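You operate a simulated robot arm through the tools that you are given. There is no shell and no other tool. Be economical: measure what you need, move in short steps, check, and stop when the job is done.

The job below is to be done with a simulated robot arm. You get a single attempt, and the scene is never put back.

Task
Top the tank up into the Fill band with the air on.
Fine: shutter to 100 % and air on before the lid opens; spill nothing; shut the lid, then switch the air off.

Only the result counts: the job must be done as asked and must still hold three seconds after the hand-in. Knocking over, shifting, dropping, spilling or breaking anything else fails it. Lids that push on must go on centred and level and be pressed home; caps that screw on are set level and turned clockwise until they are tight.

Robot
A 6-joint arm with a four-finger gripper on a trunk, on a base that drives. Base frame: it is fixed to the floor where the robot stands at the start and does not move with it; the origin is under the middle of the robot, x ahead of it, y to its left, z up. Readings come in cm, rad, newtons and seconds.
With the tool pointing down near the work surface it reaches from about 22 to 44 cm from the robot's upright axis, wherever it stands. Its first joint turns from -2.897 to 2.897 rad. Places, roughly: air shutter [60, 10, 90]; air switch [20, 30, 70]; lift lever [40, -10, 90]; tank [40, 20, 80]; tank lid [40, 10, 80]; tank valve [20, 10, 50]. Payload 3.43 kg.
The TCP is the grasp point between the finger pads, 3 cm short of the fingertips. In the tool frame z runs along the fingers and y along their closing line. The gripper opens to 12 cm. The gripper's body begins 8.5 cm behind the TCP.
Orientation is that of the tool frame in the base frame, as [roll, pitch, yaw] about the fixed x, y, z axes, in that order (R = Rz(yaw) Ry(pitch) Rx(roll)). With the fingers straight down and closing along the base's y, the tool's x points along the base's -x, its y along +y and its z along -z.

Tools
- The arm moves only by the tool send_rows. Its argument "increments" is a list of rows, each a list of 7 numbers: the turn, a rotation vector about the tool's x, y, z in rad, then the shift along the tool's x, y, z in cm, then the opening in per cent of the stroke, from 0 (shut) to 100 (fully open). In form: [[ax, ay, az, dx, dy, dz, gripper], ...]. A call has 1 to 20 rows; each row is the pose to reach, as a shift and turn from the pose commanded when the call began, along the tool's axes at that moment. A row lasts 0.2 s, in which the tool goes at most 5 cm and 0.15 rad; a call with a longer step from one row to the next is refused whole, and so is a gripper value outside its range. A pose out of reach is approached as far as the arm can. The call stops where the force on the tool passes 50 N (or 10 N more than at its start, if that is more) or the arm is blocked; 0.2 s more then pass. The fingers move at their own pace and stop on an object; they squeeze with about 44 N. The grip force told is the motor's: it shows also when the fingers shut on nothing. Time passes only in rows, and 0.2 s behind the last, so rows that repeat a pose let the fingers close. It gives the time, the measured TCP pose, the force on the tool (base axes), the opening and the grip force at its end, in the units of the frame above (readings bear some noise), with the torque about the TCP (base axes, N m) and any sound that the robot's microphone picked up.
- Cameras (640 x 400 px; columns grow to the right, rows downward): "scene" is now at [2.56, 17.61, 180.38]; the picture's right is [0.39, -0.92, 0.00], its down [-0.86, -0.37, -0.36] and it looks along [0.33, 0.14, -0.93] (base axes); focal length 251 px, centre (320, 200). "wrist" rides on the gripper at [7.1, -1.7, -12] in the tool frame; the picture's right is [0.23, 0.97, 0.00], its down [-0.81, 0.19, -0.55] and it looks along [-0.54, 0.13, 0.83] (tool axes); focal length 275 px, centre (320, 200). There is no depth. A picture from a camera that has moved, and an enlarged one, comes with that camera's place and axes in the base frame and with its lens. The place of the scene camera against the robot may be out by one fixed shift of up to 2.5 cm in any direction.
- snapshot(camera): a new picture of that camera. It takes no simulated time.
- move_column(by): slides the trunk up (or, below 0, down) by that many cm; the arm and the scene camera ride with it, the base frame stays. It gives what a move gives, with no picture.
- steer(legs): drives the robot by 1 to 6 legs, each [ahead, left, turn to the left] in cm, cm and rad, along the robot's own axes; the way and the turn of a leg run together, so that a leg with both is an arc; at most 150 cm and 3.142 rad a leg. The arm and the cameras ride along, it lands a little off, and it stops where it bumps. It gives what a move gives.
- aim_head(pan, tilt): turns the head with the scene camera to pan (to the left, within 2.094 rad either way) and tilt (down, from -0.506 to 1.204), counted from straight ahead of the robot. It gives what a move gives.
- close_up(camera, box): a new picture of the part [left, top, right, bottom] of that camera's present view, enlarged. It takes no simulated time.
- hand_in(): hands the job in; it is judged then, once.

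Work in short steps. Places have to be worked out from the pictures, the camera data and where the tool is seen: move nearer, look again, correct. Check each grasp and each placing, and mend what went wrong. You have 120 turns and 82 pictures in all, those below and enlarged ones among them. Open the gripper and draw the arm clear of the work before you hand the job in, unless the task says otherwise; then end with one line.

The tools are called after "Emit:" by a JSON object that holds its "method" and its "body". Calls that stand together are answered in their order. send_rows: Moves the arm, as the interface text tells. Its arguments: {"type":"object","properties":{"increments":{"type":"array","items":{"type":"array","items":{"type":"number"}}}},"required":["increments"]} The other tools are called the same way: move_column (by) slides the trunk up or down; steer (legs) drives the base; aim_head (pan, tilt) turns the head that bears the scene camera; snapshot (camera) takes a picture; close_up (camera, box) takes an enlarged picture of a part of a camera's view; hand_in () hands the job in.

At the start:

```text
t: 0.0
tool_pos: [21.38, 34.84, 126.26]
tcp_rot: [-3.141, 0.001, -3.141]
ft_force: [-0.2, -0.4, -0.2]
moment: [-0.02, 0.0, -0.01]
opening: 12.02
grip_force: 0.0
trunk travel left (down, up): [-32.5, 11.5]
robot x, y, heading: [-0.23, -0.02, -0.002]
head pan, tilt: [0.405, 1.201]
```

scene: 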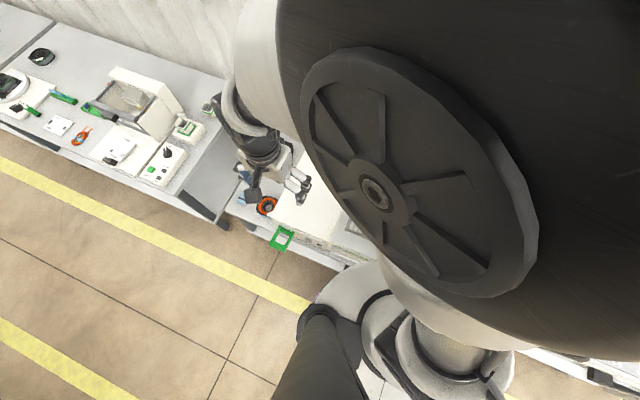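
wrist: 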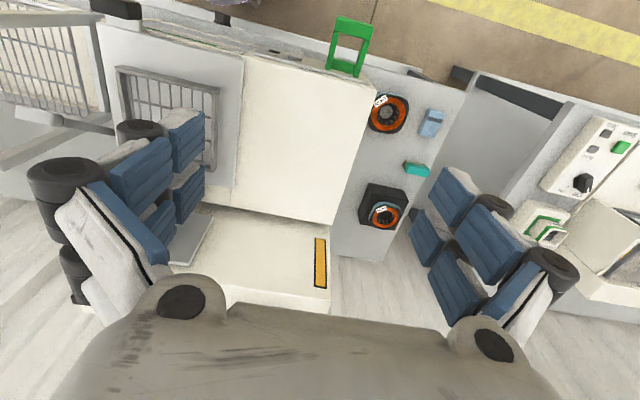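

The arm blocks the scene view, so I pan the head toward the bench ahead to see more.

Emit:
{"method": "aim_head", "body": {"pan": 0.0, "tilt": 0.8}}

Emit:
{"method": "snapshot", "body": {"camera": "scene"}}

Emit:
{"method": "close_up", "body": {"camera": "wrist", "box": [220, 0, 480, 300]}}

```text
t: 0.9
tool_pos: [21.3, 34.92, 126.31]
tcp_rot: [-3.141, 0.0, 3.141]
ft_force: [0.5, 0.0, 0.7]
moment: [-0.02, 0.01, -0.01]
opening: 12.03
grip_force: 0.0
trunk travel left (down, up): [-32.5, 11.5]
robot x, y, heading: [-0.39, 0.11, -0.004]
head pan, tilt: [0.0, 0.799]
```

```text
79 pictures are left
camera scene: at [5.49, 15.43, 183.15], right [0.0, -1.0, 0.0], down [-0.72, 0.0, -0.7], along [0.7, 0.0, -0.72], focal length 251 px, centre (320, 200)
```

scene: 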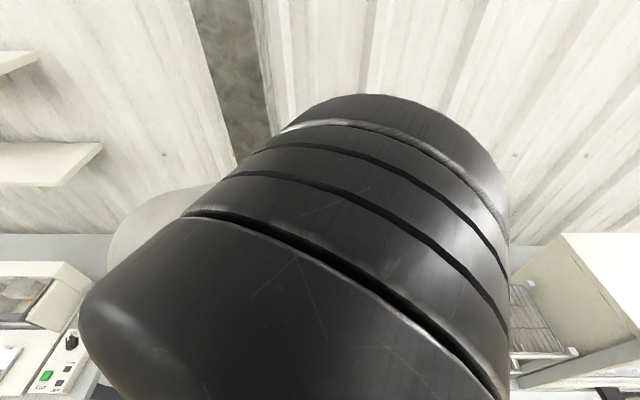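

```text
1.33 times, centred on (350, 150) of wrist
camera zoom: at [14.28, 33.23, 138.32], right [-0.23, 0.97, 0.0], down [0.81, 0.19, 0.55], along [0.54, 0.13, -0.83], focal length 367 px, centre (280, 267)
```

zoom: 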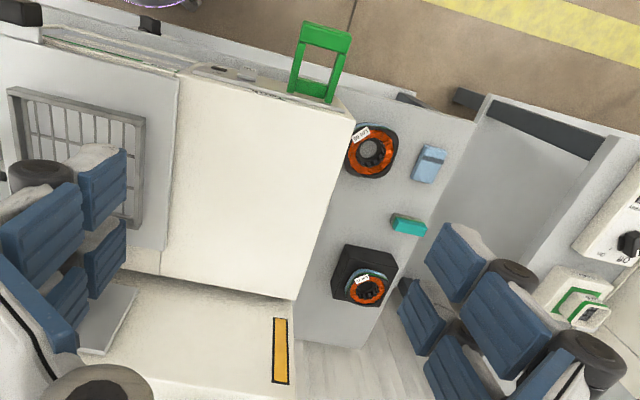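

The elbow fills the scene view. I back the base off and use both cameras for an overview.

Emit:
{"method": "steer", "body": {"legs": [[-40, 0, 0]]}}

Emit:
{"method": "snapshot", "body": {"camera": "wrist"}}

Emit:
{"method": "snapshot", "body": {"camera": "scene"}}

```text
t: 3.4
tool_pos: [-18.22, 34.75, 126.19]
tcp_rot: [-3.14, -0.001, 3.122]
ft_force: [-0.4, 0.1, 0.4]
moment: [0.02, -0.01, 0.0]
opening: 11.99
grip_force: 0.1
trunk travel left (down, up): [-32.5, 11.5]
robot x, y, heading: [-39.72, 0.33, -0.02]
head pan, tilt: [0.0, 0.799]
```

```text
77 pictures are left
camera wrist: at [-25.36, 33.33, 138.33], right [-0.21, 0.98, 0.0], down [0.81, 0.18, 0.55], along [0.54, 0.12, -0.83], focal length 275 px, centre (320, 200)
```

wrist: 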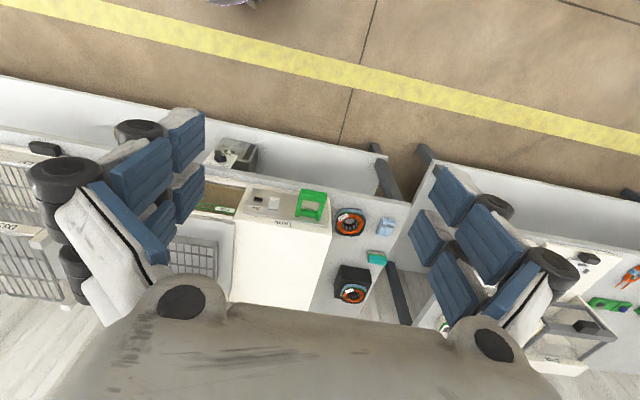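

```text
76 pictures are left
camera scene: at [-34.54, 15.68, 183.16], right [-0.02, -1.0, 0.0], down [-0.72, 0.01, -0.7], along [0.7, -0.01, -0.72], focal length 251 px, centre (320, 200)
```

scene: 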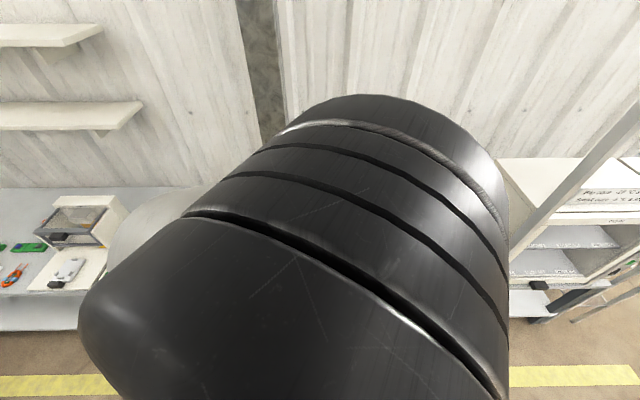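

I swing the arm to the left and back so the elbow leaves the head camera's view.

Emit:
{"method": "send_rows", "body": {"increments": [[0, 0, 0, 4.5, 0.5, 0, 100], [0, 0, 0, 9, 1, 0, 100], [0, 0, 0, 13.5, 1.5, 0, 100], [0, 0, 0, 18, 2, 0, 100], [0, 0, 0, 22.5, 2, 0, 100], [0, 0, 0, 27, 2, 0, 100], [0, 0, 0, 31.5, 2, 0, 100], [0, 0, 0, 36, 2, 0, 100], [0, 0, 0, 40, 1, 0, 100]]}}

Emit:
{"method": "snapshot", "body": {"camera": "scene"}}

```text
t: 4.0
tool_pos: [-19.61, 32.61, 125.11]
tcp_rot: [-3.115, -0.008, 2.909]
ft_force: [0.4, 0.8, -0.7]
moment: [-0.03, -0.02, -0.01]
opening: 11.99
grip_force: 0.0
trunk travel left (down, up): [-32.5, 11.5]
robot x, y, heading: [-40.23, 0.45, -0.025]
head pan, tilt: [0.0, 0.799]
stopped in row 3: the arm was blocked; the commanded pose is now the measured one
```

```text
75 pictures are left
camera scene: at [-34.46, 15.19, 183.15], right [-0.08, -1.0, 0.0], down [-0.71, 0.06, -0.7], along [0.69, -0.06, -0.72], focal length 251 px, centre (320, 200)
```

scene: 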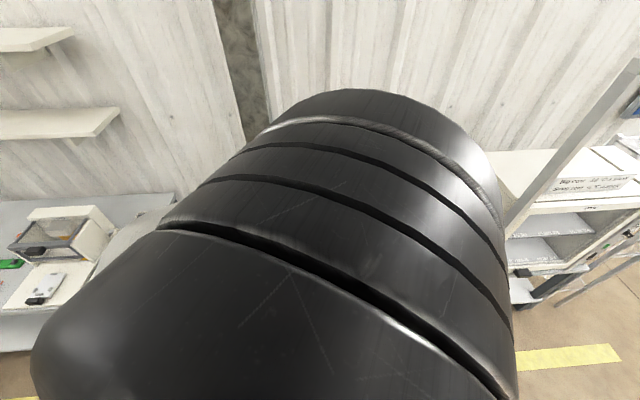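

Something up high blocks swinging that way, so I go the other way: extend the tool forward and toward the middle, which should also lower the elbow.

Emit:
{"method": "send_rows", "body": {"increments": [[0, 0, -0.12, -3.3, -3.1, 0, 100], [0, 0, -0.232, -6.6, -6.2, 0, 100], [0, 0, -0.232, -9.9, -9.3, 0, 100], [0, 0, -0.232, -13.2, -12.3, 0, 100], [0, 0, -0.232, -16.5, -15.4, 0, 100], [0, 0, -0.232, -19.8, -18.5, 0, 100], [0, 0, -0.232, -23.1, -21.5, 0, 100], [0, 0, -0.232, -26.4, -24.6, 0, 100]]}}

Emit:
{"method": "snapshot", "body": {"camera": "scene"}}

Emit:
{"method": "snapshot", "body": {"camera": "wrist"}}

```text
t: 5.8
tool_pos: [0.43, 2.99, 125.86]
tcp_rot: [-3.124, -0.01, -3.138]
ft_force: [0.1, 0.1, -0.6]
moment: [0.02, 0.04, 0.04]
opening: 11.99
grip_force: 0.1
trunk travel left (down, up): [-32.5, 11.5]
robot x, y, heading: [-40.15, 0.31, -0.019]
head pan, tilt: [0.0, 0.799]
```

```text
74 pictures are left
camera scene: at [-34.35, 15.52, 183.16], right [-0.02, -1.0, 0.0], down [-0.72, 0.01, -0.7], along [0.7, -0.01, -0.72], focal length 251 px, centre (320, 200)
```

scene: 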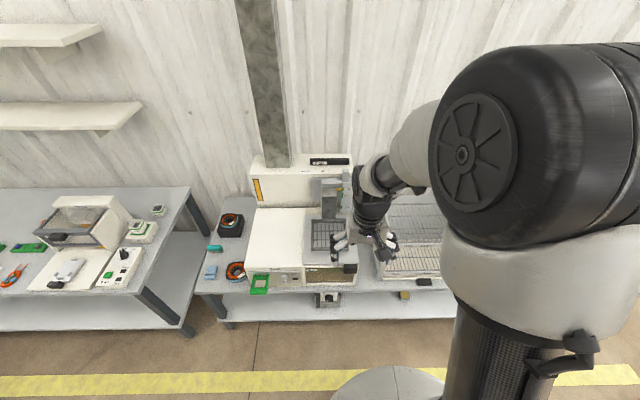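

```text
73 pictures are left
camera wrist: at [-6.59, 1.48, 137.93], right [-0.23, 0.97, -0.01], down [0.82, 0.2, 0.54], along [0.53, 0.11, -0.84], focal length 275 px, centre (320, 200)
```

wrist: 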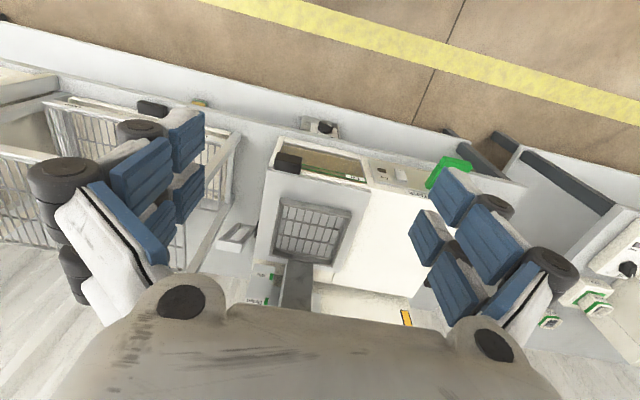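

Good view now. I enlarge the machine in both cameras.

Emit:
{"method": "close_up", "body": {"camera": "scene", "box": [190, 140, 370, 310]}}

Emit:
{"method": "close_up", "body": {"camera": "wrist", "box": [200, 100, 500, 320]}}

```text
2.35 times, centred on (280, 225) of scene
camera zoom: at [-34.35, 15.52, 183.16], right [-0.02, -1.0, 0.0], down [-0.72, 0.01, -0.7], along [0.7, -0.01, -0.72], focal length 591 px, centre (414, 141)
```

zoom: 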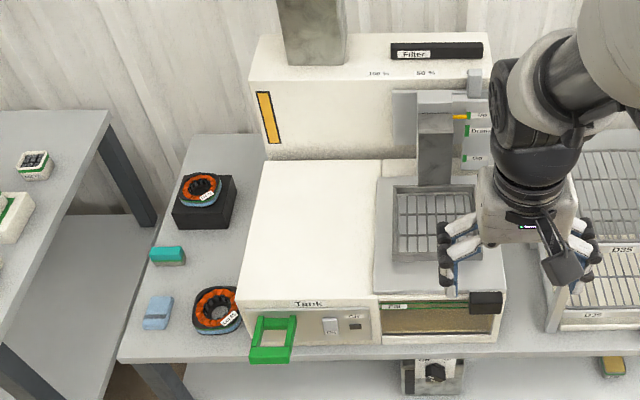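

```text
1.82 times, centred on (350, 210) of wrist
camera zoom: at [-6.59, 1.48, 137.93], right [-0.23, 0.97, -0.01], down [0.82, 0.2, 0.54], along [0.53, 0.11, -0.84], focal length 500 px, centre (266, 182)
```

zoom: 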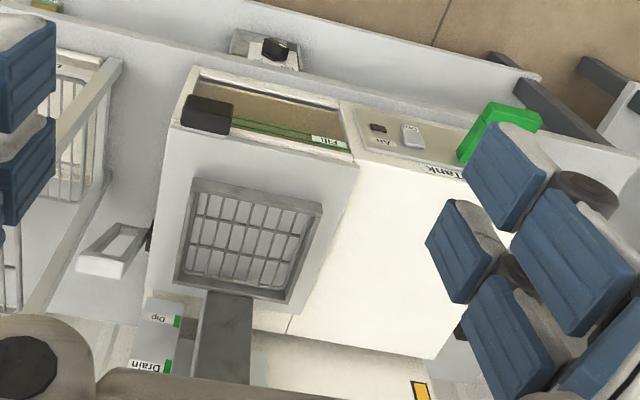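

The machine: window with Fill band and black-handled lid on the right, air switch in front, shutter on top at the back, lift lever with On/Drain/Dip marks, valve below. I look right for a notice and supplies.

Emit:
{"method": "aim_head", "body": {"pan": -0.75, "tilt": 0.7}}

Emit:
{"method": "snapshot", "body": {"camera": "scene"}}

Emit:
{"method": "aim_head", "body": {"pan": 0.6, "tilt": 0.8}}

Emit:
{"method": "snapshot", "body": {"camera": "scene"}}

```text
t: 6.9
tool_pos: [0.31, 3.01, 125.78]
tcp_rot: [-3.125, -0.009, -3.139]
ft_force: [-0.2, -0.2, 0.0]
moment: [0.0, -0.03, 0.01]
opening: 11.97
grip_force: 0.1
trunk travel left (down, up): [-32.5, 11.5]
robot x, y, heading: [-39.74, -0.01, -0.02]
head pan, tilt: [-0.75, 0.7]
```

```text
70 pictures are left
camera scene: at [-36.42, 9.95, 183.98], right [-0.7, -0.72, 0.0], down [-0.46, 0.45, -0.76], along [0.55, -0.53, -0.64], focal length 251 px, centre (320, 200)
```

scene: 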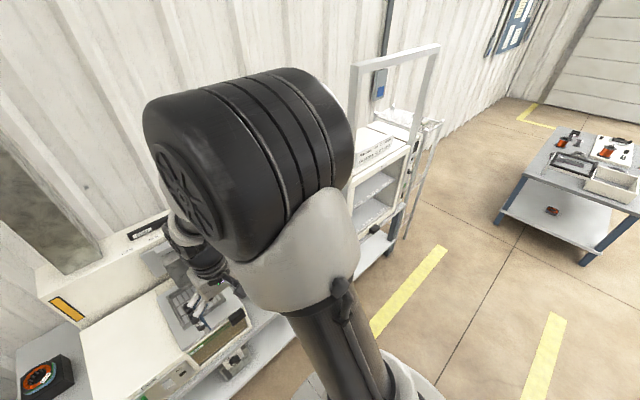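

```text
t: 8.4
tool_pos: [0.29, 3.14, 125.82]
tcp_rot: [-3.125, -0.009, -3.137]
ft_force: [-0.2, -0.1, 0.6]
moment: [-0.01, 0.01, -0.01]
opening: 12.04
grip_force: 0.1
trunk travel left (down, up): [-32.5, 11.5]
robot x, y, heading: [-40.77, 0.7, -0.018]
head pan, tilt: [0.6, 0.799]
```

```text
69 pictures are left
camera scene: at [-35.77, 20.26, 183.16], right [0.55, -0.84, 0.0], down [-0.6, -0.39, -0.7], along [0.58, 0.38, -0.72], focal length 251 px, centre (320, 200)
```

scene: 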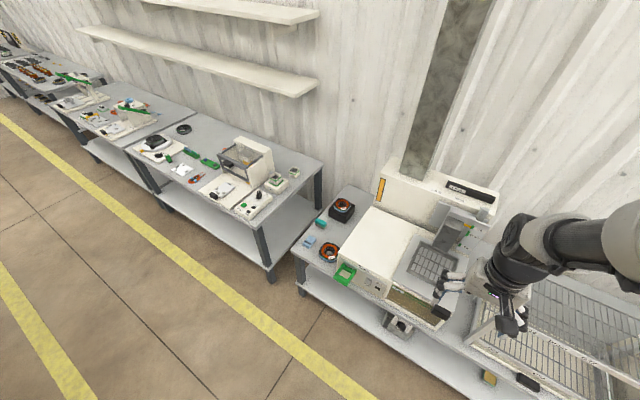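

Enlarged views from the head are sharp, so I zoom tightly on the panel/valve and the top/lift areas.

Emit:
{"method": "close_up", "body": {"camera": "scene", "box": [320, 250, 470, 345]}}

Emit:
{"method": "close_up", "body": {"camera": "scene", "box": [360, 150, 520, 250]}}

```text
4.21 times, centred on (395, 298) of scene
camera zoom: at [-35.77, 20.26, 183.16], right [0.55, -0.84, 0.0], down [-0.6, -0.39, -0.7], along [0.58, 0.38, -0.72], focal length 1057 px, centre (4, -210)
```

zoom: 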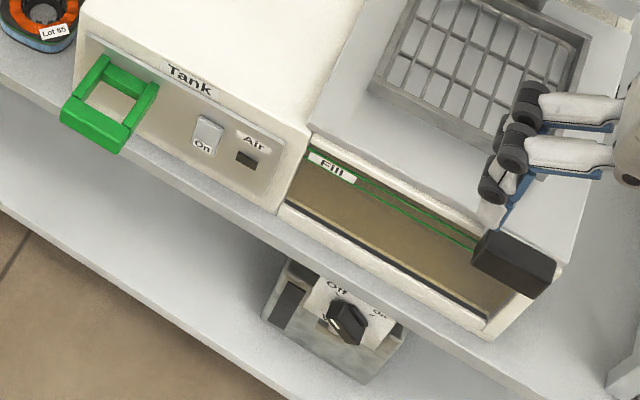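

```text
4.00 times, centred on (440, 200) of scene
camera zoom: at [-35.77, 20.26, 183.16], right [0.55, -0.84, 0.0], down [-0.6, -0.39, -0.7], along [0.58, 0.38, -0.72], focal length 1004 px, centre (-160, 200)
```

zoom: 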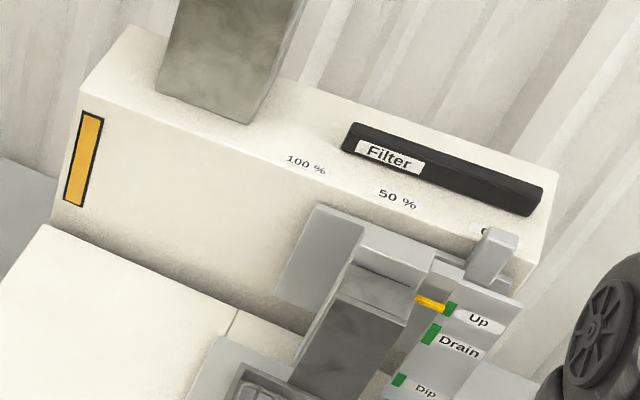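

Shutter tab is at 0 on the right, slides left toward 100 %. I zoom on valve and lid handle with the wrist camera, plus the valve from the head.

Emit:
{"method": "close_up", "body": {"camera": "scene", "box": [375, 300, 425, 345]}}

Emit:
{"method": "close_up", "body": {"camera": "wrist", "box": [225, 110, 385, 310]}}

```text
8.89 times, centred on (400, 322) of scene
camera zoom: at [-35.77, 20.26, 183.16], right [0.55, -0.84, 0.0], down [-0.6, -0.39, -0.7], along [0.58, 0.38, -0.72], focal length 2231 px, centre (-391, -889)
```

zoom: 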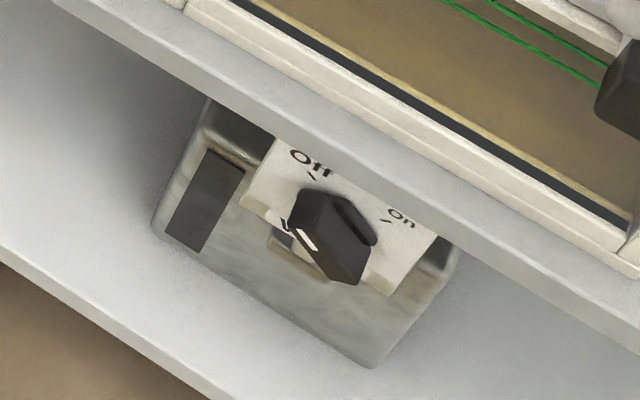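

```text
2.00 times, centred on (305, 210) of wrist
camera zoom: at [-6.7, 1.68, 137.95], right [-0.23, 0.97, -0.02], down [0.82, 0.2, 0.54], along [0.53, 0.11, -0.84], focal length 551 px, centre (350, 180)
```

zoom: 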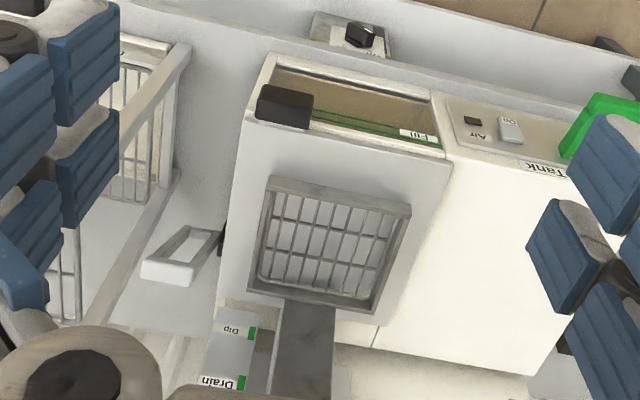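

The knob has three marks; I need a more frontal view. I back off further and lower the trunk for a flatter view.

Emit:
{"method": "steer", "body": {"legs": [[-40, 15, 0]]}}

Emit:
{"method": "move_column", "body": {"by": -32}}

Emit:
{"method": "aim_head", "body": {"pan": 0.0, "tilt": 0.6}}

Emit:
{"method": "snapshot", "body": {"camera": "scene"}}

```text
t: 11.1
tool_pos: [-39.74, 18.43, 125.76]
tcp_rot: [-3.124, -0.009, 3.135]
ft_force: [-0.7, 0.0, -0.4]
moment: [-0.03, -0.03, -0.01]
opening: 12.02
grip_force: 0.2
trunk travel left (down, up): [-32.5, 11.5]
robot x, y, heading: [-80.18, 15.88, -0.029]
head pan, tilt: [0.6, 0.799]
```

```text
t: 14.2
tool_pos: [-39.72, 18.29, 93.77]
tcp_rot: [-3.124, -0.008, 3.134]
ft_force: [-0.7, -0.2, 0.0]
moment: [0.01, 0.0, 0.0]
opening: 12.0
grip_force: 0.0
trunk travel left (down, up): [-0.5, 43.5]
robot x, y, heading: [-80.27, 15.82, -0.03]
head pan, tilt: [0.6, 0.799]
```

```text
t: 15.2
tool_pos: [-39.72, 18.25, 93.75]
tcp_rot: [-3.125, -0.008, 3.137]
ft_force: [0.5, 1.6, 0.2]
moment: [0.0, 0.01, 0.0]
opening: 12.03
grip_force: 0.1
trunk travel left (down, up): [-0.5, 43.5]
robot x, y, heading: [-80.47, 15.97, -0.029]
head pan, tilt: [0.0, 0.6]
```

```text
64 pictures are left
camera scene: at [-73.58, 31.17, 152.84], right [-0.03, -1.0, 0.0], down [-0.56, 0.02, -0.82], along [0.82, -0.02, -0.57], focal length 251 px, centre (320, 200)
```

scene: 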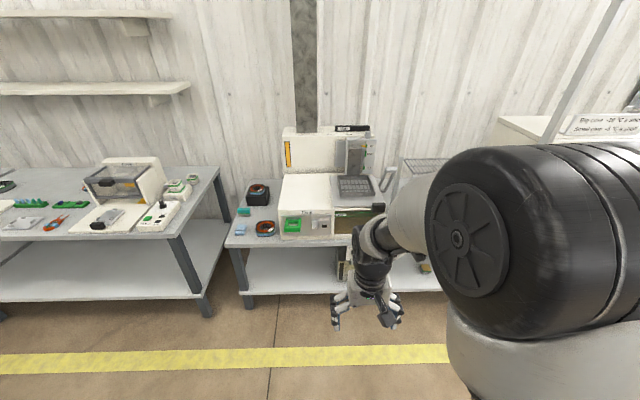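

Emit:
{"method": "close_up", "body": {"camera": "scene", "box": [270, 120, 400, 215]}}

Emit:
{"method": "close_up", "body": {"camera": "scene", "box": [275, 195, 395, 285]}}

Emit:
{"method": "close_up", "body": {"camera": "scene", "box": [555, 100, 640, 150]}}

```text
4.21 times, centred on (335, 168) of scene
camera zoom: at [-73.58, 31.17, 152.84], right [-0.03, -1.0, 0.0], down [-0.56, 0.02, -0.82], along [0.82, -0.02, -0.57], focal length 1057 px, centre (257, 337)
```

zoom: 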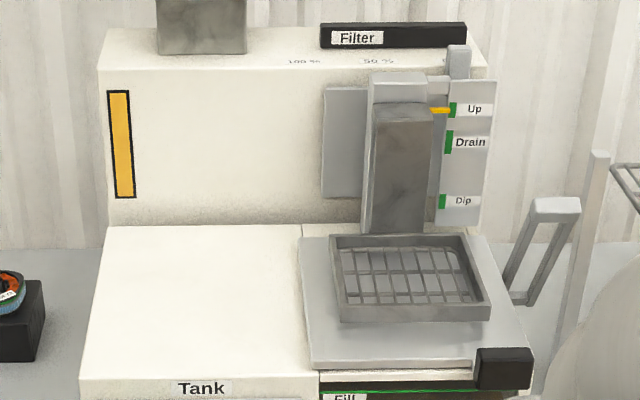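

```text
4.44 times, centred on (335, 240) of scene
camera zoom: at [-73.58, 31.17, 152.84], right [-0.03, -1.0, 0.0], down [-0.56, 0.02, -0.82], along [0.82, -0.02, -0.57], focal length 1116 px, centre (253, 22)
```

zoom: 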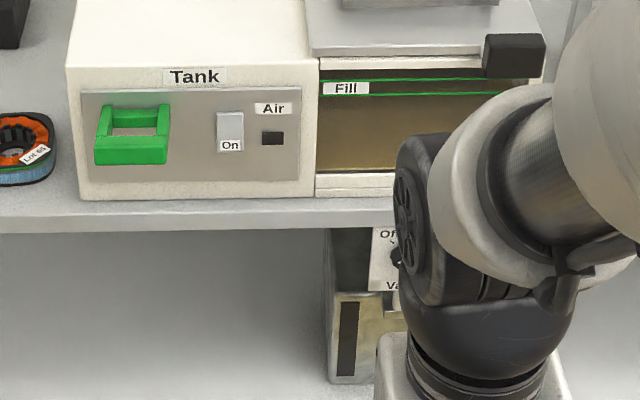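

```text
7.53 times, centred on (598, 125) of scene
camera zoom: at [-73.58, 31.17, 152.84], right [-0.03, -1.0, 0.0], down [-0.56, 0.02, -0.82], along [0.82, -0.02, -0.57], focal length 1890 px, centre (-1769, 765)
```

zoom: 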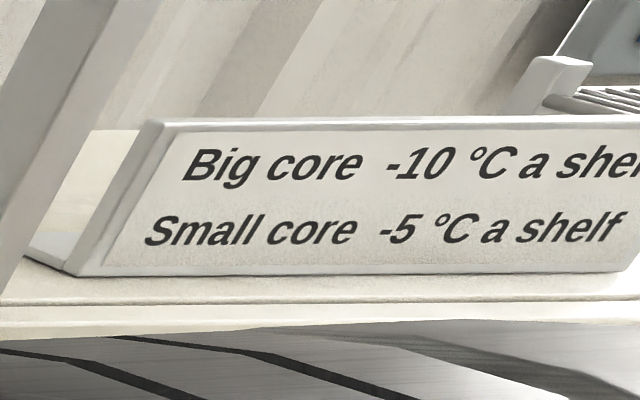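

Front layout is now clear: varnish tank with "Air" lamp, rocker switch, valve Off/On, sliding-looking lid under the raised basket, shutter tab at about (60, 1, 103). I raise the trunk and drive back to work on the shutter first.

Emit:
{"method": "move_column", "body": {"by": 36}}

Emit:
{"method": "steer", "body": {"legs": [[80, -12, 0.03]]}}

Emit:
{"method": "snapshot", "body": {"camera": "wrist"}}

```text
t: 18.7
tool_pos: [-39.64, 18.3, 129.8]
tcp_rot: [-3.124, -0.011, 3.134]
ft_force: [0.2, 0.0, -0.6]
moment: [0.03, 0.05, -0.01]
opening: 11.99
grip_force: 0.2
trunk travel left (down, up): [-36.5, 7.5]
robot x, y, heading: [-80.53, 15.55, -0.032]
head pan, tilt: [0.0, 0.6]
```

```text
t: 22.9
tool_pos: [37.67, 6.73, 129.73]
tcp_rot: [-3.123, -0.009, -3.114]
ft_force: [-0.1, -0.2, 0.2]
moment: [0.01, 0.03, 0.02]
opening: 12.02
grip_force: 0.0
trunk travel left (down, up): [-36.5, 7.5]
robot x, y, heading: [-2.81, 3.57, 0.005]
head pan, tilt: [0.0, 0.6]
```

```text
60 pictures are left
camera wrist: at [30.83, 5.16, 141.94], right [-0.26, 0.97, -0.02], down [0.81, 0.22, 0.54], along [0.53, 0.13, -0.84], focal length 275 px, centre (320, 200)
```

wrist: 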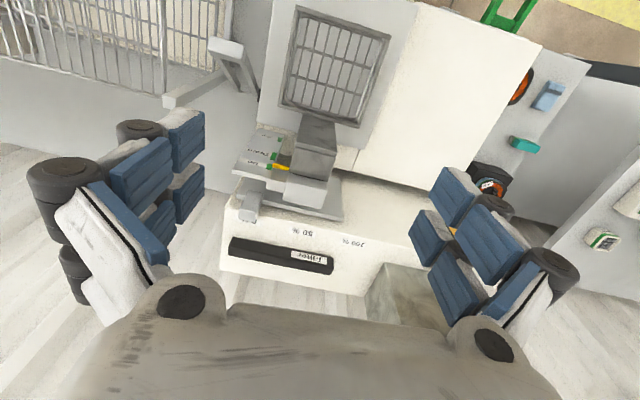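

Emit:
{"method": "close_up", "body": {"camera": "wrist", "box": [210, 130, 390, 290]}}

```text
2.50 times, centred on (300, 210) of wrist
camera zoom: at [30.83, 5.16, 141.94], right [-0.26, 0.97, -0.02], down [0.81, 0.22, 0.54], along [0.53, 0.13, -0.84], focal length 688 px, centre (370, 175)
```

zoom: 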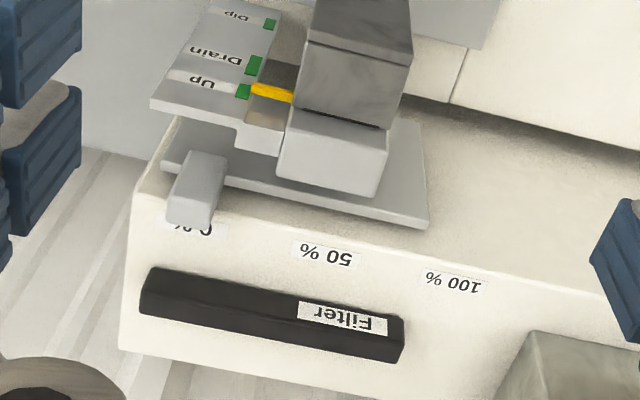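

Tab top is about z 104.7, lift cap and hood top about 102. I approach above the tab with the tool tilted 45° forward, fingers 5 cm open.

Emit:
{"method": "send_rows", "body": {"increments": [[0.01, -0.11, 0.02, -2.9, -0.9, 1.9, 42], [0.018, -0.22, 0.027, -5.8, -1.8, 3.9, 42], [0.018, -0.33, 0.027, -8.7, -2.7, 5.8, 42], [0.018, -0.45, 0.027, -11.6, -3.6, 7.8, 42], [0.018, -0.56, 0.027, -14.5, -4.5, 9.7, 42], [0.018, -0.67, 0.027, -17.4, -5.4, 11.7, 42], [0.018, -0.785, 0.027, -20.2, -6.3, 13.7, 42], [0.018, -0.785, 0.027, -20.2, -6.3, 13.7, 42]]}}

Emit:
{"method": "snapshot", "body": {"camera": "wrist"}}

```text
t: 24.8
tool_pos: [57.35, 6.7, 116.25]
tcp_rot: [-3.097, 0.778, 3.123]
ft_force: [-0.6, -0.3, 0.2]
moment: [0.03, -0.03, 0.01]
opening: 5.03
grip_force: 0.1
out of reach, approached as far as the arm can: row 4, 5, 6, 7, 8
trunk travel left (down, up): [-36.5, 7.5]
robot x, y, heading: [-2.64, 2.84, 0.004]
head pan, tilt: [0.0, 0.6]
```

```text
58 pictures are left
camera wrist: at [43.79, 5.94, 119.89], right [-0.12, 0.97, -0.19], down [0.2, 0.21, 0.96], along [0.97, 0.07, -0.22], focal length 275 px, centre (320, 200)
```

wrist: 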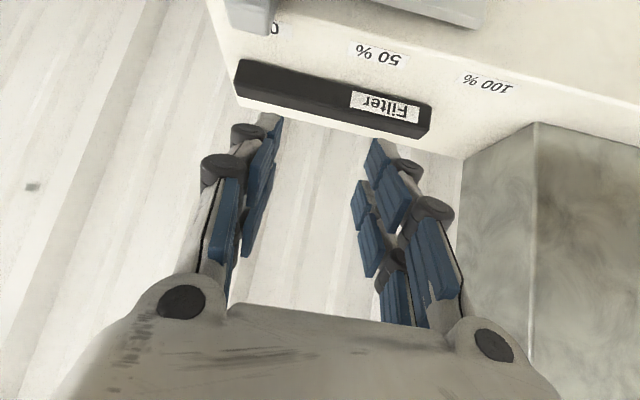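

The arm is at its reach limit, so I drive the base slightly ahead and to the right.

Emit:
{"method": "steer", "body": {"legs": [[6, -6, 0]]}}

Emit:
{"method": "snapshot", "body": {"camera": "wrist"}}

```text
t: 25.8
tool_pos: [61.23, 1.08, 116.3]
tcp_rot: [-3.095, 0.778, 3.127]
ft_force: [-0.3, -0.5, 1.4]
moment: [0.05, 0.0, -0.01]
opening: 5.06
grip_force: 0.1
trunk travel left (down, up): [-36.5, 7.5]
robot x, y, heading: [1.26, -2.75, 0.008]
head pan, tilt: [0.0, 0.6]
```

```text
57 pictures are left
camera wrist: at [47.71, 0.27, 119.92], right [-0.12, 0.97, -0.19], down [0.2, 0.21, 0.96], along [0.97, 0.07, -0.22], focal length 275 px, centre (320, 200)
```

wrist: 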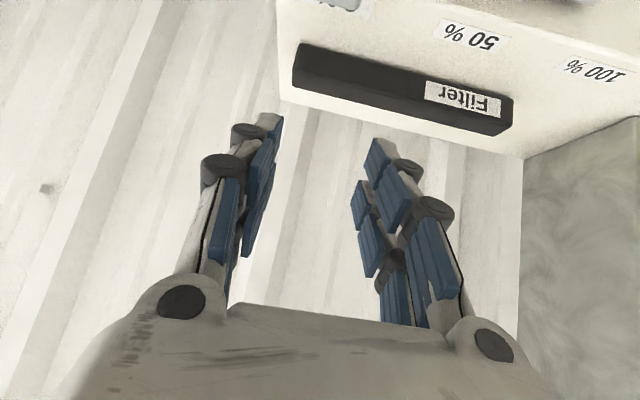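

I descend toward the tab and use the head camera to check alignment.

Emit:
{"method": "send_rows", "body": {"increments": [[0, 0, 0, 3.6, -0.36, 1.39, 42], [0, 0, 0, 7.18, -0.72, 2.78, 42], [0, 0, 0, 7.18, -0.72, 2.78, 42]]}}

Emit:
{"method": "snapshot", "body": {"camera": "scene"}}

Emit:
{"method": "snapshot", "body": {"camera": "wrist"}}

```text
t: 26.6
tool_pos: [59.59, 0.42, 109.86]
tcp_rot: [-3.042, 0.766, -3.124]
ft_force: [0.3, -0.2, -0.8]
moment: [0.01, 0.0, 0.0]
opening: 5.03
grip_force: 0.0
out of reach, approached as far as the arm can: row 1, 2, 3
trunk travel left (down, up): [-36.5, 7.5]
robot x, y, heading: [1.1, -2.63, 0.004]
head pan, tilt: [0.0, 0.6]
```

```text
56 pictures are left
camera scene: at [7.52, 12.71, 188.84], right [0.01, -1.0, 0.0], down [-0.57, 0.0, -0.82], along [0.82, 0.0, -0.57], focal length 251 px, centre (320, 200)
```

scene: 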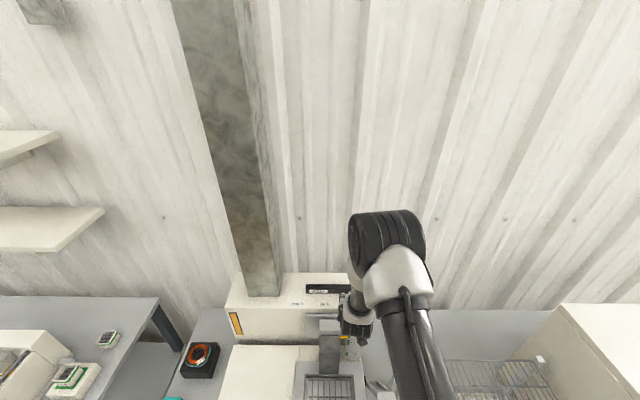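

```text
55 pictures are left
camera wrist: at [46.08, -0.35, 113.58], right [-0.12, 0.97, -0.23], down [0.21, 0.25, 0.94], along [0.97, 0.06, -0.24], focal length 275 px, centre (320, 200)
```

wrist: 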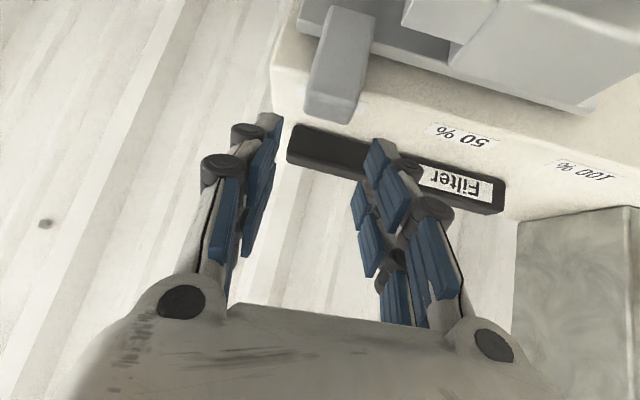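

Tab top runs x 54–61 at y≈0.2, and the fingers straddle it. I lower with the trunk by 4 cm.

Emit:
{"method": "move_column", "body": {"by": -4}}

Emit:
{"method": "snapshot", "body": {"camera": "wrist"}}

```text
t: 27.4
tool_pos: [59.59, 0.26, 105.86]
tcp_rot: [-3.042, 0.764, -3.124]
ft_force: [0.5, 0.5, 0.4]
moment: [-0.02, 0.0, 0.0]
opening: 5.04
grip_force: 0.0
trunk travel left (down, up): [-32.5, 11.5]
robot x, y, heading: [1.14, -2.85, 0.004]
head pan, tilt: [0.0, 0.6]
```

```text
54 pictures are left
camera wrist: at [46.02, -0.36, 109.62], right [-0.12, 0.97, -0.23], down [0.21, 0.25, 0.94], along [0.97, 0.06, -0.24], focal length 275 px, centre (320, 200)
```

wrist: 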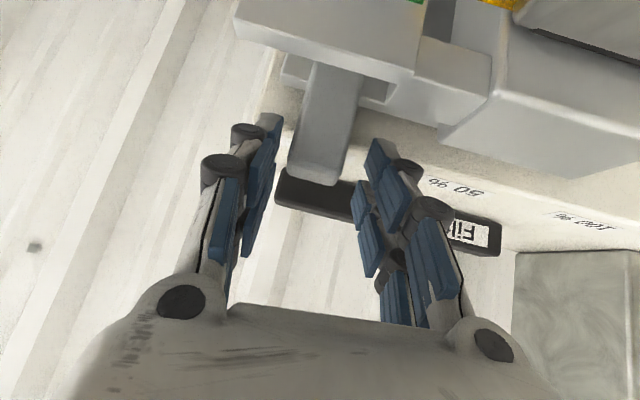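

The tab sits between the fingers. I narrow them around it and push it left with a base sideways drive.

Emit:
{"method": "send_rows", "body": {"increments": [[0, 0, 0, 0, 0, 0, 29], [0, 0, 0, 0, 0, 0, 29], [0, 0, 0, 0, 0, 0, 29]]}}

Emit:
{"method": "steer", "body": {"legs": [[0, 10, 0]]}}

Emit:
{"method": "snapshot", "body": {"camera": "wrist"}}

```text
t: 28.2
tool_pos: [59.55, 0.18, 105.79]
tcp_rot: [-3.044, 0.765, -3.124]
ft_force: [-1.1, -2.2, 0.8]
moment: [-0.06, 0.0, 0.02]
opening: 3.63
grip_force: 1.2
trunk travel left (down, up): [-32.5, 11.5]
robot x, y, heading: [1.34, -2.75, 0.001]
head pan, tilt: [0.0, 0.6]
```

```text
t: 29.4
tool_pos: [59.43, 10.51, 105.64]
tcp_rot: [-3.043, 0.764, -3.121]
ft_force: [0.0, 0.6, -0.3]
moment: [-0.02, -0.02, -0.03]
opening: 3.5
grip_force: 0.0
trunk travel left (down, up): [-32.5, 11.5]
robot x, y, heading: [0.89, 7.34, 0.01]
head pan, tilt: [0.0, 0.6]
```

```text
53 pictures are left
camera wrist: at [45.93, 9.83, 109.6], right [-0.12, 0.97, -0.23], down [0.21, 0.25, 0.94], along [0.97, 0.06, -0.24], focal length 275 px, centre (320, 200)
```

wrist: 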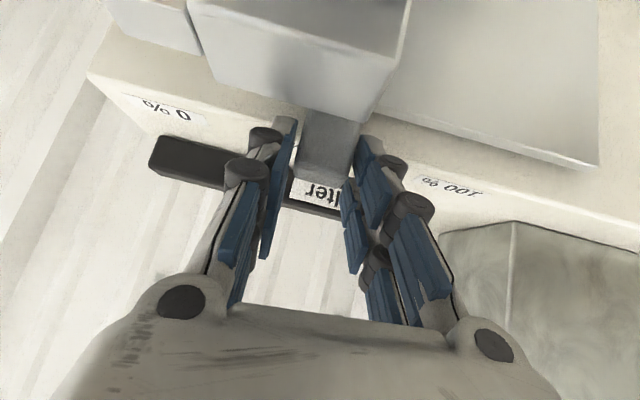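

The tab follows nicely and is at about 50 %. I continue to 100 %.

Emit:
{"method": "steer", "body": {"legs": [[0, 10.3, 0]]}}

Emit:
{"method": "snapshot", "body": {"camera": "wrist"}}

```text
t: 30.6
tool_pos: [59.34, 20.68, 105.78]
tcp_rot: [-3.044, 0.763, -3.123]
ft_force: [4.2, -21.9, -3.3]
moment: [-0.07, -0.12, 0.13]
opening: 4.69
grip_force: 10.6
trunk travel left (down, up): [-32.5, 11.5]
robot x, y, heading: [0.98, 18.07, 0.007]
head pan, tilt: [0.0, 0.6]
```

```text
52 pictures are left
camera wrist: at [45.91, 20.03, 109.57], right [-0.12, 0.97, -0.23], down [0.21, 0.25, 0.94], along [0.97, 0.06, -0.24], focal length 275 px, centre (320, 200)
```

wrist: 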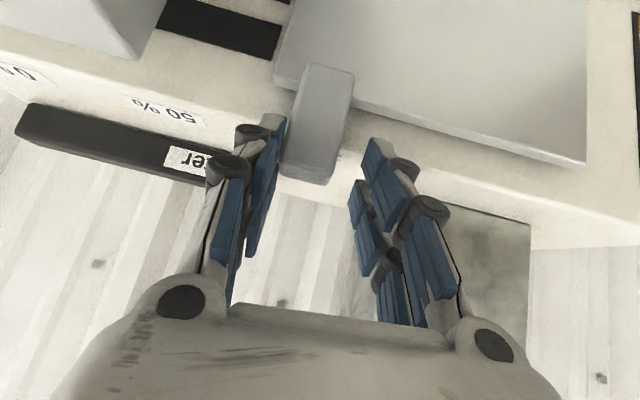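

It hit its end stop (22 N), shutter at 100 %. I open the fingers to release, and raise the trunk.

Emit:
{"method": "send_rows", "body": {"increments": [[0, 0, 0, 0, 0, 0, 55], [0, 0, 0, 0, 0, 0, 55], [0, 0, 0, 0, 0, 0, 55]]}}

Emit:
{"method": "move_column", "body": {"by": 11}}

Emit:
{"method": "close_up", "body": {"camera": "wrist", "box": [100, 0, 500, 200]}}

```text
t: 31.4
tool_pos: [59.27, 20.99, 105.75]
tcp_rot: [-3.042, 0.762, -3.122]
ft_force: [-0.3, 0.0, 0.0]
moment: [-0.02, 0.02, 0.0]
opening: 6.62
grip_force: 0.1
trunk travel left (down, up): [-32.5, 11.5]
robot x, y, heading: [1.12, 17.84, 0.007]
head pan, tilt: [0.0, 0.6]
```

```text
t: 32.8
tool_pos: [59.39, 20.86, 116.72]
tcp_rot: [-3.041, 0.762, -3.122]
ft_force: [-0.4, -0.7, -0.2]
moment: [0.03, -0.01, -0.02]
opening: 6.59
grip_force: 0.1
trunk travel left (down, up): [-43.5, 0.5]
robot x, y, heading: [1.03, 17.73, 0.01]
head pan, tilt: [0.0, 0.6]
```

```text
1.60 times, centred on (300, 100) of wrist
camera zoom: at [45.84, 20.21, 120.58], right [-0.12, 0.97, -0.23], down [0.21, 0.25, 0.94], along [0.97, 0.06, -0.24], focal length 440 px, centre (352, 360)
```

zoom: 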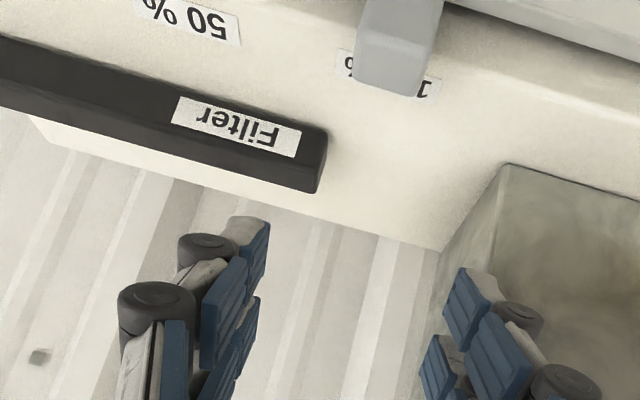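

Shutter confirmed at 100 %. Next the air switch at about (21.9, 31.3, 71.7): I back off, lower the trunk, and turn the tool to point forward.

Emit:
{"method": "steer", "body": {"legs": [[-50, 10, 0]]}}

Emit:
{"method": "move_column", "body": {"by": -36}}

Emit:
{"method": "send_rows", "body": {"increments": [[0, -0.13, 0, 0, 0, 0, 30], [0, -0.26, 0, 0, 0, 0, 10], [0, -0.39, 0, 0, 0, 0, 0], [0, -0.52, 0, 0, 0, 0, 0], [0, -0.65, 0, 0, 0, 0, 0], [0, -0.78, 0, 0, 0, 0, 0], [0, -0.8, 0, 0, 0, 0, 0]]}}

Emit:
{"method": "snapshot", "body": {"camera": "scene"}}

Emit:
{"method": "snapshot", "body": {"camera": "wrist"}}

```text
t: 35.8
tool_pos: [9.83, 30.16, 116.72]
tcp_rot: [-3.043, 0.764, -3.125]
ft_force: [-0.5, 0.2, 0.1]
moment: [-0.05, -0.02, 0.03]
opening: 6.6
grip_force: 0.1
trunk travel left (down, up): [-43.5, 0.5]
robot x, y, heading: [-48.67, 27.54, 0.002]
head pan, tilt: [0.0, 0.6]
```

```text
t: 39.2
tool_pos: [9.94, 30.23, 80.74]
tcp_rot: [-3.041, 0.764, -3.128]
ft_force: [0.2, 0.0, -0.3]
moment: [0.03, 0.01, 0.0]
opening: 6.59
grip_force: 0.1
trunk travel left (down, up): [-7.5, 36.5]
robot x, y, heading: [-48.48, 26.97, 0.002]
head pan, tilt: [0.0, 0.6]
```

```text
t: 40.9
tool_pos: [13.45, 32.59, 80.45]
tcp_rot: [-1.616, 1.403, -1.689]
ft_force: [-0.4, -0.3, -0.1]
moment: [-0.01, -0.01, 0.0]
opening: 0.0
grip_force: 33.7
out of reach, approached as far as the arm can: row 1, 2, 3, 4, 5, 6, 7
trunk travel left (down, up): [-7.5, 36.5]
robot x, y, heading: [-48.36, 27.26, 0.002]
head pan, tilt: [0.0, 0.6]
```

```text
50 pictures are left
camera scene: at [-42.16, 42.72, 159.85], right [0.0, -1.0, 0.0], down [-0.56, 0.0, -0.83], along [0.83, 0.0, -0.56], focal length 251 px, centre (320, 200)
```

scene: 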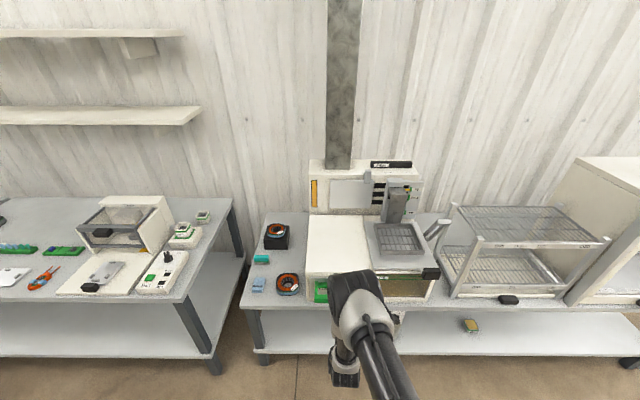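

```text
49 pictures are left
camera wrist: at [1.18, 30.73, 73.78], right [0.06, 0.92, -0.39], down [-0.52, 0.36, 0.77], along [0.85, 0.15, 0.5], focal length 275 px, centre (320, 200)
```

wrist: 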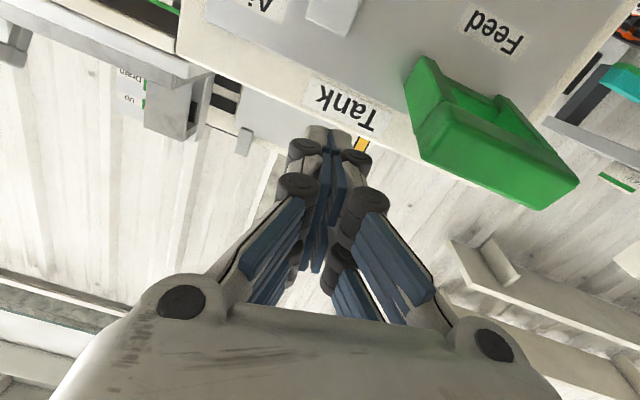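

There's a "Feed" label by the green piece. I read the labels closer before going on.

Emit:
{"method": "close_up", "body": {"camera": "wrist", "box": [180, 0, 600, 220]}}

Emit:
{"method": "close_up", "body": {"camera": "scene", "box": [300, 255, 450, 345]}}

```text
1.52 times, centred on (390, 110) of wrist
camera zoom: at [1.18, 30.73, 73.78], right [0.06, 0.92, -0.39], down [-0.52, 0.36, 0.77], along [0.85, 0.15, 0.5], focal length 420 px, centre (213, 337)
```

zoom: 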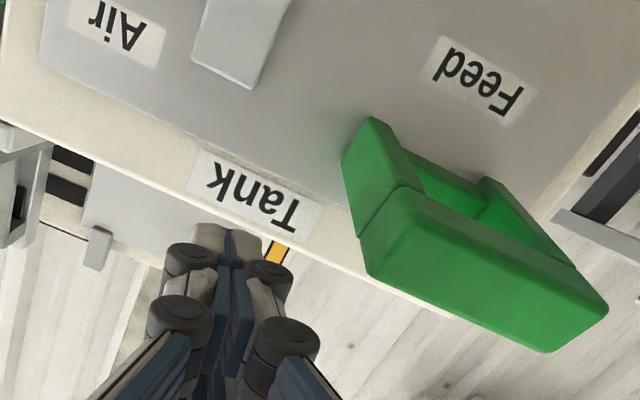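

```text
4.27 times, centred on (375, 300) of scene
camera zoom: at [-42.16, 42.72, 159.85], right [0.0, -1.0, 0.0], down [-0.56, 0.0, -0.83], along [0.83, 0.0, -0.56], focal length 1071 px, centre (85, -227)
```

zoom: 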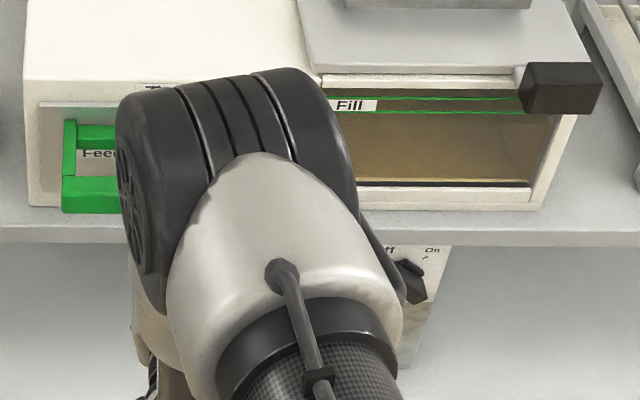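

I back up and move right so the head camera sees the valve hardware past the arm.

Emit:
{"method": "steer", "body": {"legs": [[-20, 0, 0], [0, -45, 0]]}}

Emit:
{"method": "close_up", "body": {"camera": "scene", "box": [210, 195, 350, 285]}}

```text
t: 44.8
tool_pos: [-6.52, -13.2, 80.36]
tcp_rot: [-1.625, 1.402, -1.714]
ft_force: [0.7, -0.4, 0.6]
moment: [-0.02, -0.01, -0.01]
opening: 0.02
grip_force: 34.2
trunk travel left (down, up): [-7.5, 36.5]
robot x, y, heading: [-68.09, -18.0, -0.009]
head pan, tilt: [0.0, 0.6]
```

```text
4.44 times, centred on (280, 240) of scene
camera zoom: at [-61.9, -2.47, 159.85], right [-0.01, -1.0, 0.0], down [-0.56, 0.01, -0.83], along [0.83, -0.01, -0.56], focal length 1116 px, centre (498, 22)
```

zoom: 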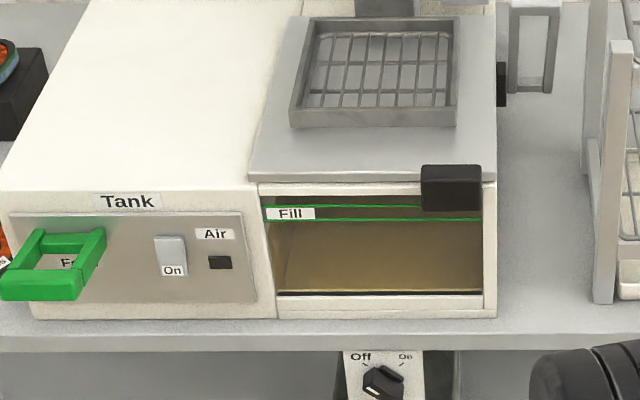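

Emit:
{"method": "close_up", "body": {"camera": "scene", "box": [265, 265, 335, 325]}}

Emit:
{"method": "close_up", "body": {"camera": "scene", "box": [260, 225, 330, 270]}}

```text
6.67 times, centred on (300, 295) of scene
camera zoom: at [-61.9, -2.47, 159.85], right [-0.01, -1.0, 0.0], down [-0.56, 0.01, -0.83], along [0.83, -0.01, -0.56], focal length 1673 px, centre (453, -433)
```

zoom: 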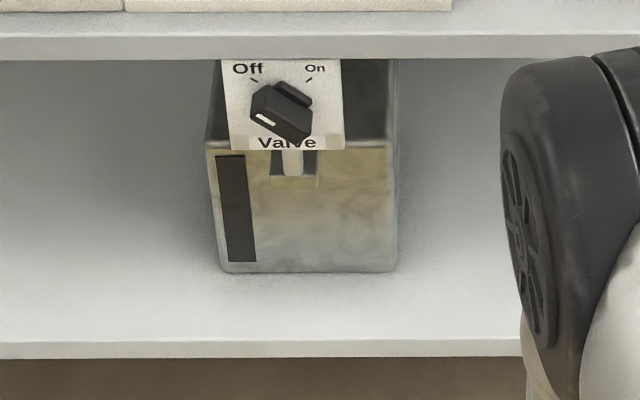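

```text
8.89 times, centred on (295, 248) of scene
camera zoom: at [-61.9, -2.47, 159.85], right [-0.01, -1.0, 0.0], down [-0.56, 0.01, -0.83], along [0.83, -0.01, -0.56], focal length 2231 px, centre (542, -222)
```

zoom: 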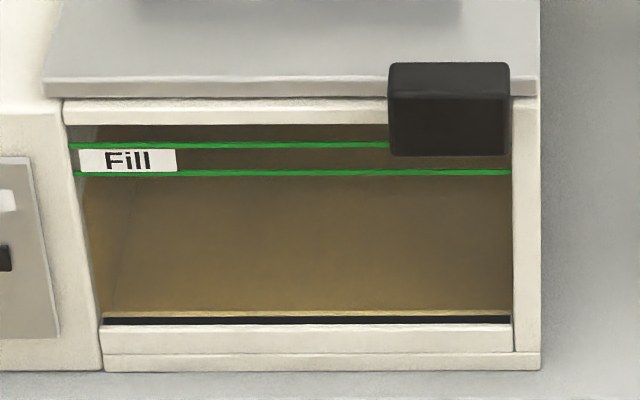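

The lower valve is a drain into a catch bin and it is Off, so it stays untouched; topping up must be by the green "Feed" lever. I straighten the tool to level, retract it a bit for reach.

Emit:
{"method": "send_rows", "body": {"increments": [[-0.045, 0, 0.08, 1.5, 0, -3, 0], [-0.09, 0, 0.168, 3, 0, -6, 0], [-0.09, 0, 0.168, 4.5, 0, -9, 0], [-0.09, 0, 0.168, 6, 0, -12, 0], [-0.09, 0, 0.168, 6, 0, -12, 0]]}}

Emit:
{"method": "steer", "body": {"legs": [[0, 42, 0.01], [22, 0, 0]]}}

Emit:
{"method": "snapshot", "body": {"camera": "wrist"}}

```text
t: 46.0
tool_pos: [-12.02, -10.89, 73.09]
tcp_rot: [-1.6, 1.37, -1.62]
ft_force: [0.1, -1.0, -0.7]
moment: [0.03, 0.01, -0.01]
opening: 0.0
grip_force: 32.9
out of reach, approached as far as the arm can: row 1, 2, 3, 4, 5
trunk travel left (down, up): [-7.5, 36.5]
robot x, y, heading: [-68.19, -17.97, -0.007]
head pan, tilt: [0.0, 0.6]
```

```text
t: 49.9
tool_pos: [10.66, 31.82, 73.04]
tcp_rot: [-1.603, 1.369, -1.621]
ft_force: [-1.1, -0.2, -0.1]
moment: [-0.03, -0.02, 0.04]
opening: 0.02
grip_force: 33.5
trunk travel left (down, up): [-7.5, 36.5]
robot x, y, heading: [-45.9, 24.93, -0.002]
head pan, tilt: [0.0, 0.6]
```

```text
43 pictures are left
camera wrist: at [-1.46, 29.02, 66.4], right [0.01, 0.91, -0.42], down [-0.54, 0.36, 0.76], along [0.84, 0.22, 0.5], focal length 275 px, centre (320, 200)
```

wrist: 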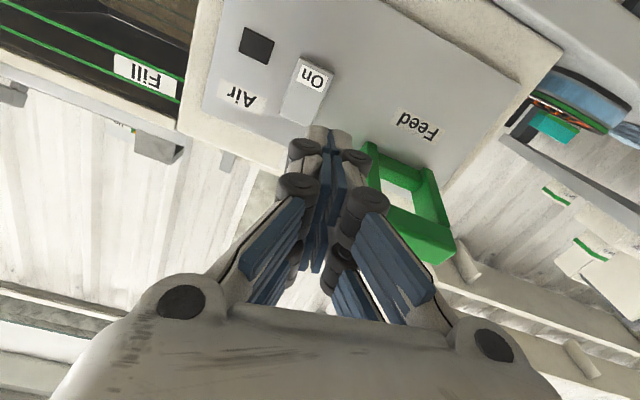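

Switch is at y≈29.8, z 69.5–74 with "On" at the lower end. I align the tip with the lower end and advance partway.

Emit:
{"method": "send_rows", "body": {"increments": [[0, 0, 0, 1.4, -0.75, 0.05, 0], [0, 0, 0, 2.75, -1.48, 0.05, 0], [0, 0, 0, 2.75, -1.48, 2.5, 0], [0, 0, 0, 2.75, -1.48, 5, 0], [0, 0, 0, 2.75, -1.48, 5, 0]]}}

Emit:
{"method": "snapshot", "body": {"camera": "wrist"}}

```text
t: 51.1
tool_pos: [15.0, 32.18, 70.26]
tcp_rot: [-1.602, 1.371, -1.637]
ft_force: [-0.2, -1.2, -0.1]
moment: [0.0, -0.01, -0.01]
opening: 0.0
grip_force: 33.3
out of reach, approached as far as the arm can: row 1, 2, 3, 4, 5
trunk travel left (down, up): [-7.5, 36.5]
robot x, y, heading: [-45.37, 24.72, -0.007]
head pan, tilt: [0.0, 0.6]
```

```text
42 pictures are left
camera wrist: at [2.77, 29.51, 63.72], right [0.03, 0.91, -0.42], down [-0.54, 0.37, 0.76], along [0.84, 0.2, 0.5], focal length 275 px, centre (320, 200)
```

wrist: 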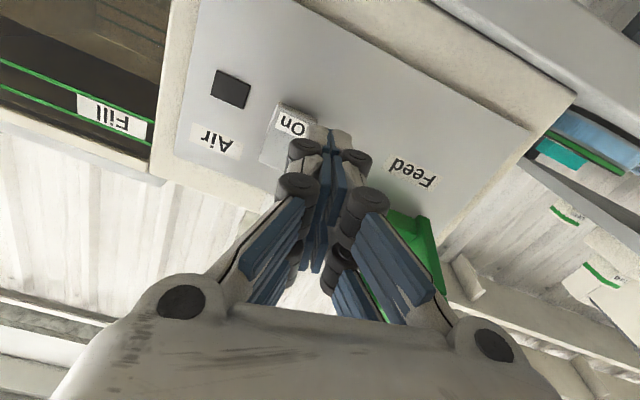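

The arm can't shift sideways here, so I use the base: 2.6 cm right.

Emit:
{"method": "steer", "body": {"legs": [[0, -2.6, 0]]}}

Emit:
{"method": "close_up", "body": {"camera": "wrist", "box": [160, 0, 480, 200]}}

```text
t: 51.9
tool_pos: [14.82, 29.56, 70.34]
tcp_rot: [-1.602, 1.371, -1.638]
ft_force: [-0.3, 0.4, -0.2]
moment: [0.0, 0.0, -0.01]
opening: 0.01
grip_force: 33.1
trunk travel left (down, up): [-7.5, 36.5]
robot x, y, heading: [-45.53, 22.25, -0.005]
head pan, tilt: [0.0, 0.6]
```

```text
2.00 times, centred on (320, 100) of wrist
camera zoom: at [2.73, 26.9, 63.74], right [0.03, 0.91, -0.42], down [-0.54, 0.37, 0.76], along [0.84, 0.2, 0.5], focal length 551 px, centre (320, 400)
```

zoom: 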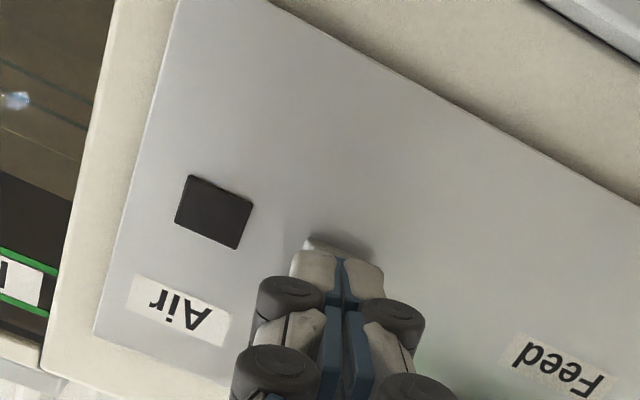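

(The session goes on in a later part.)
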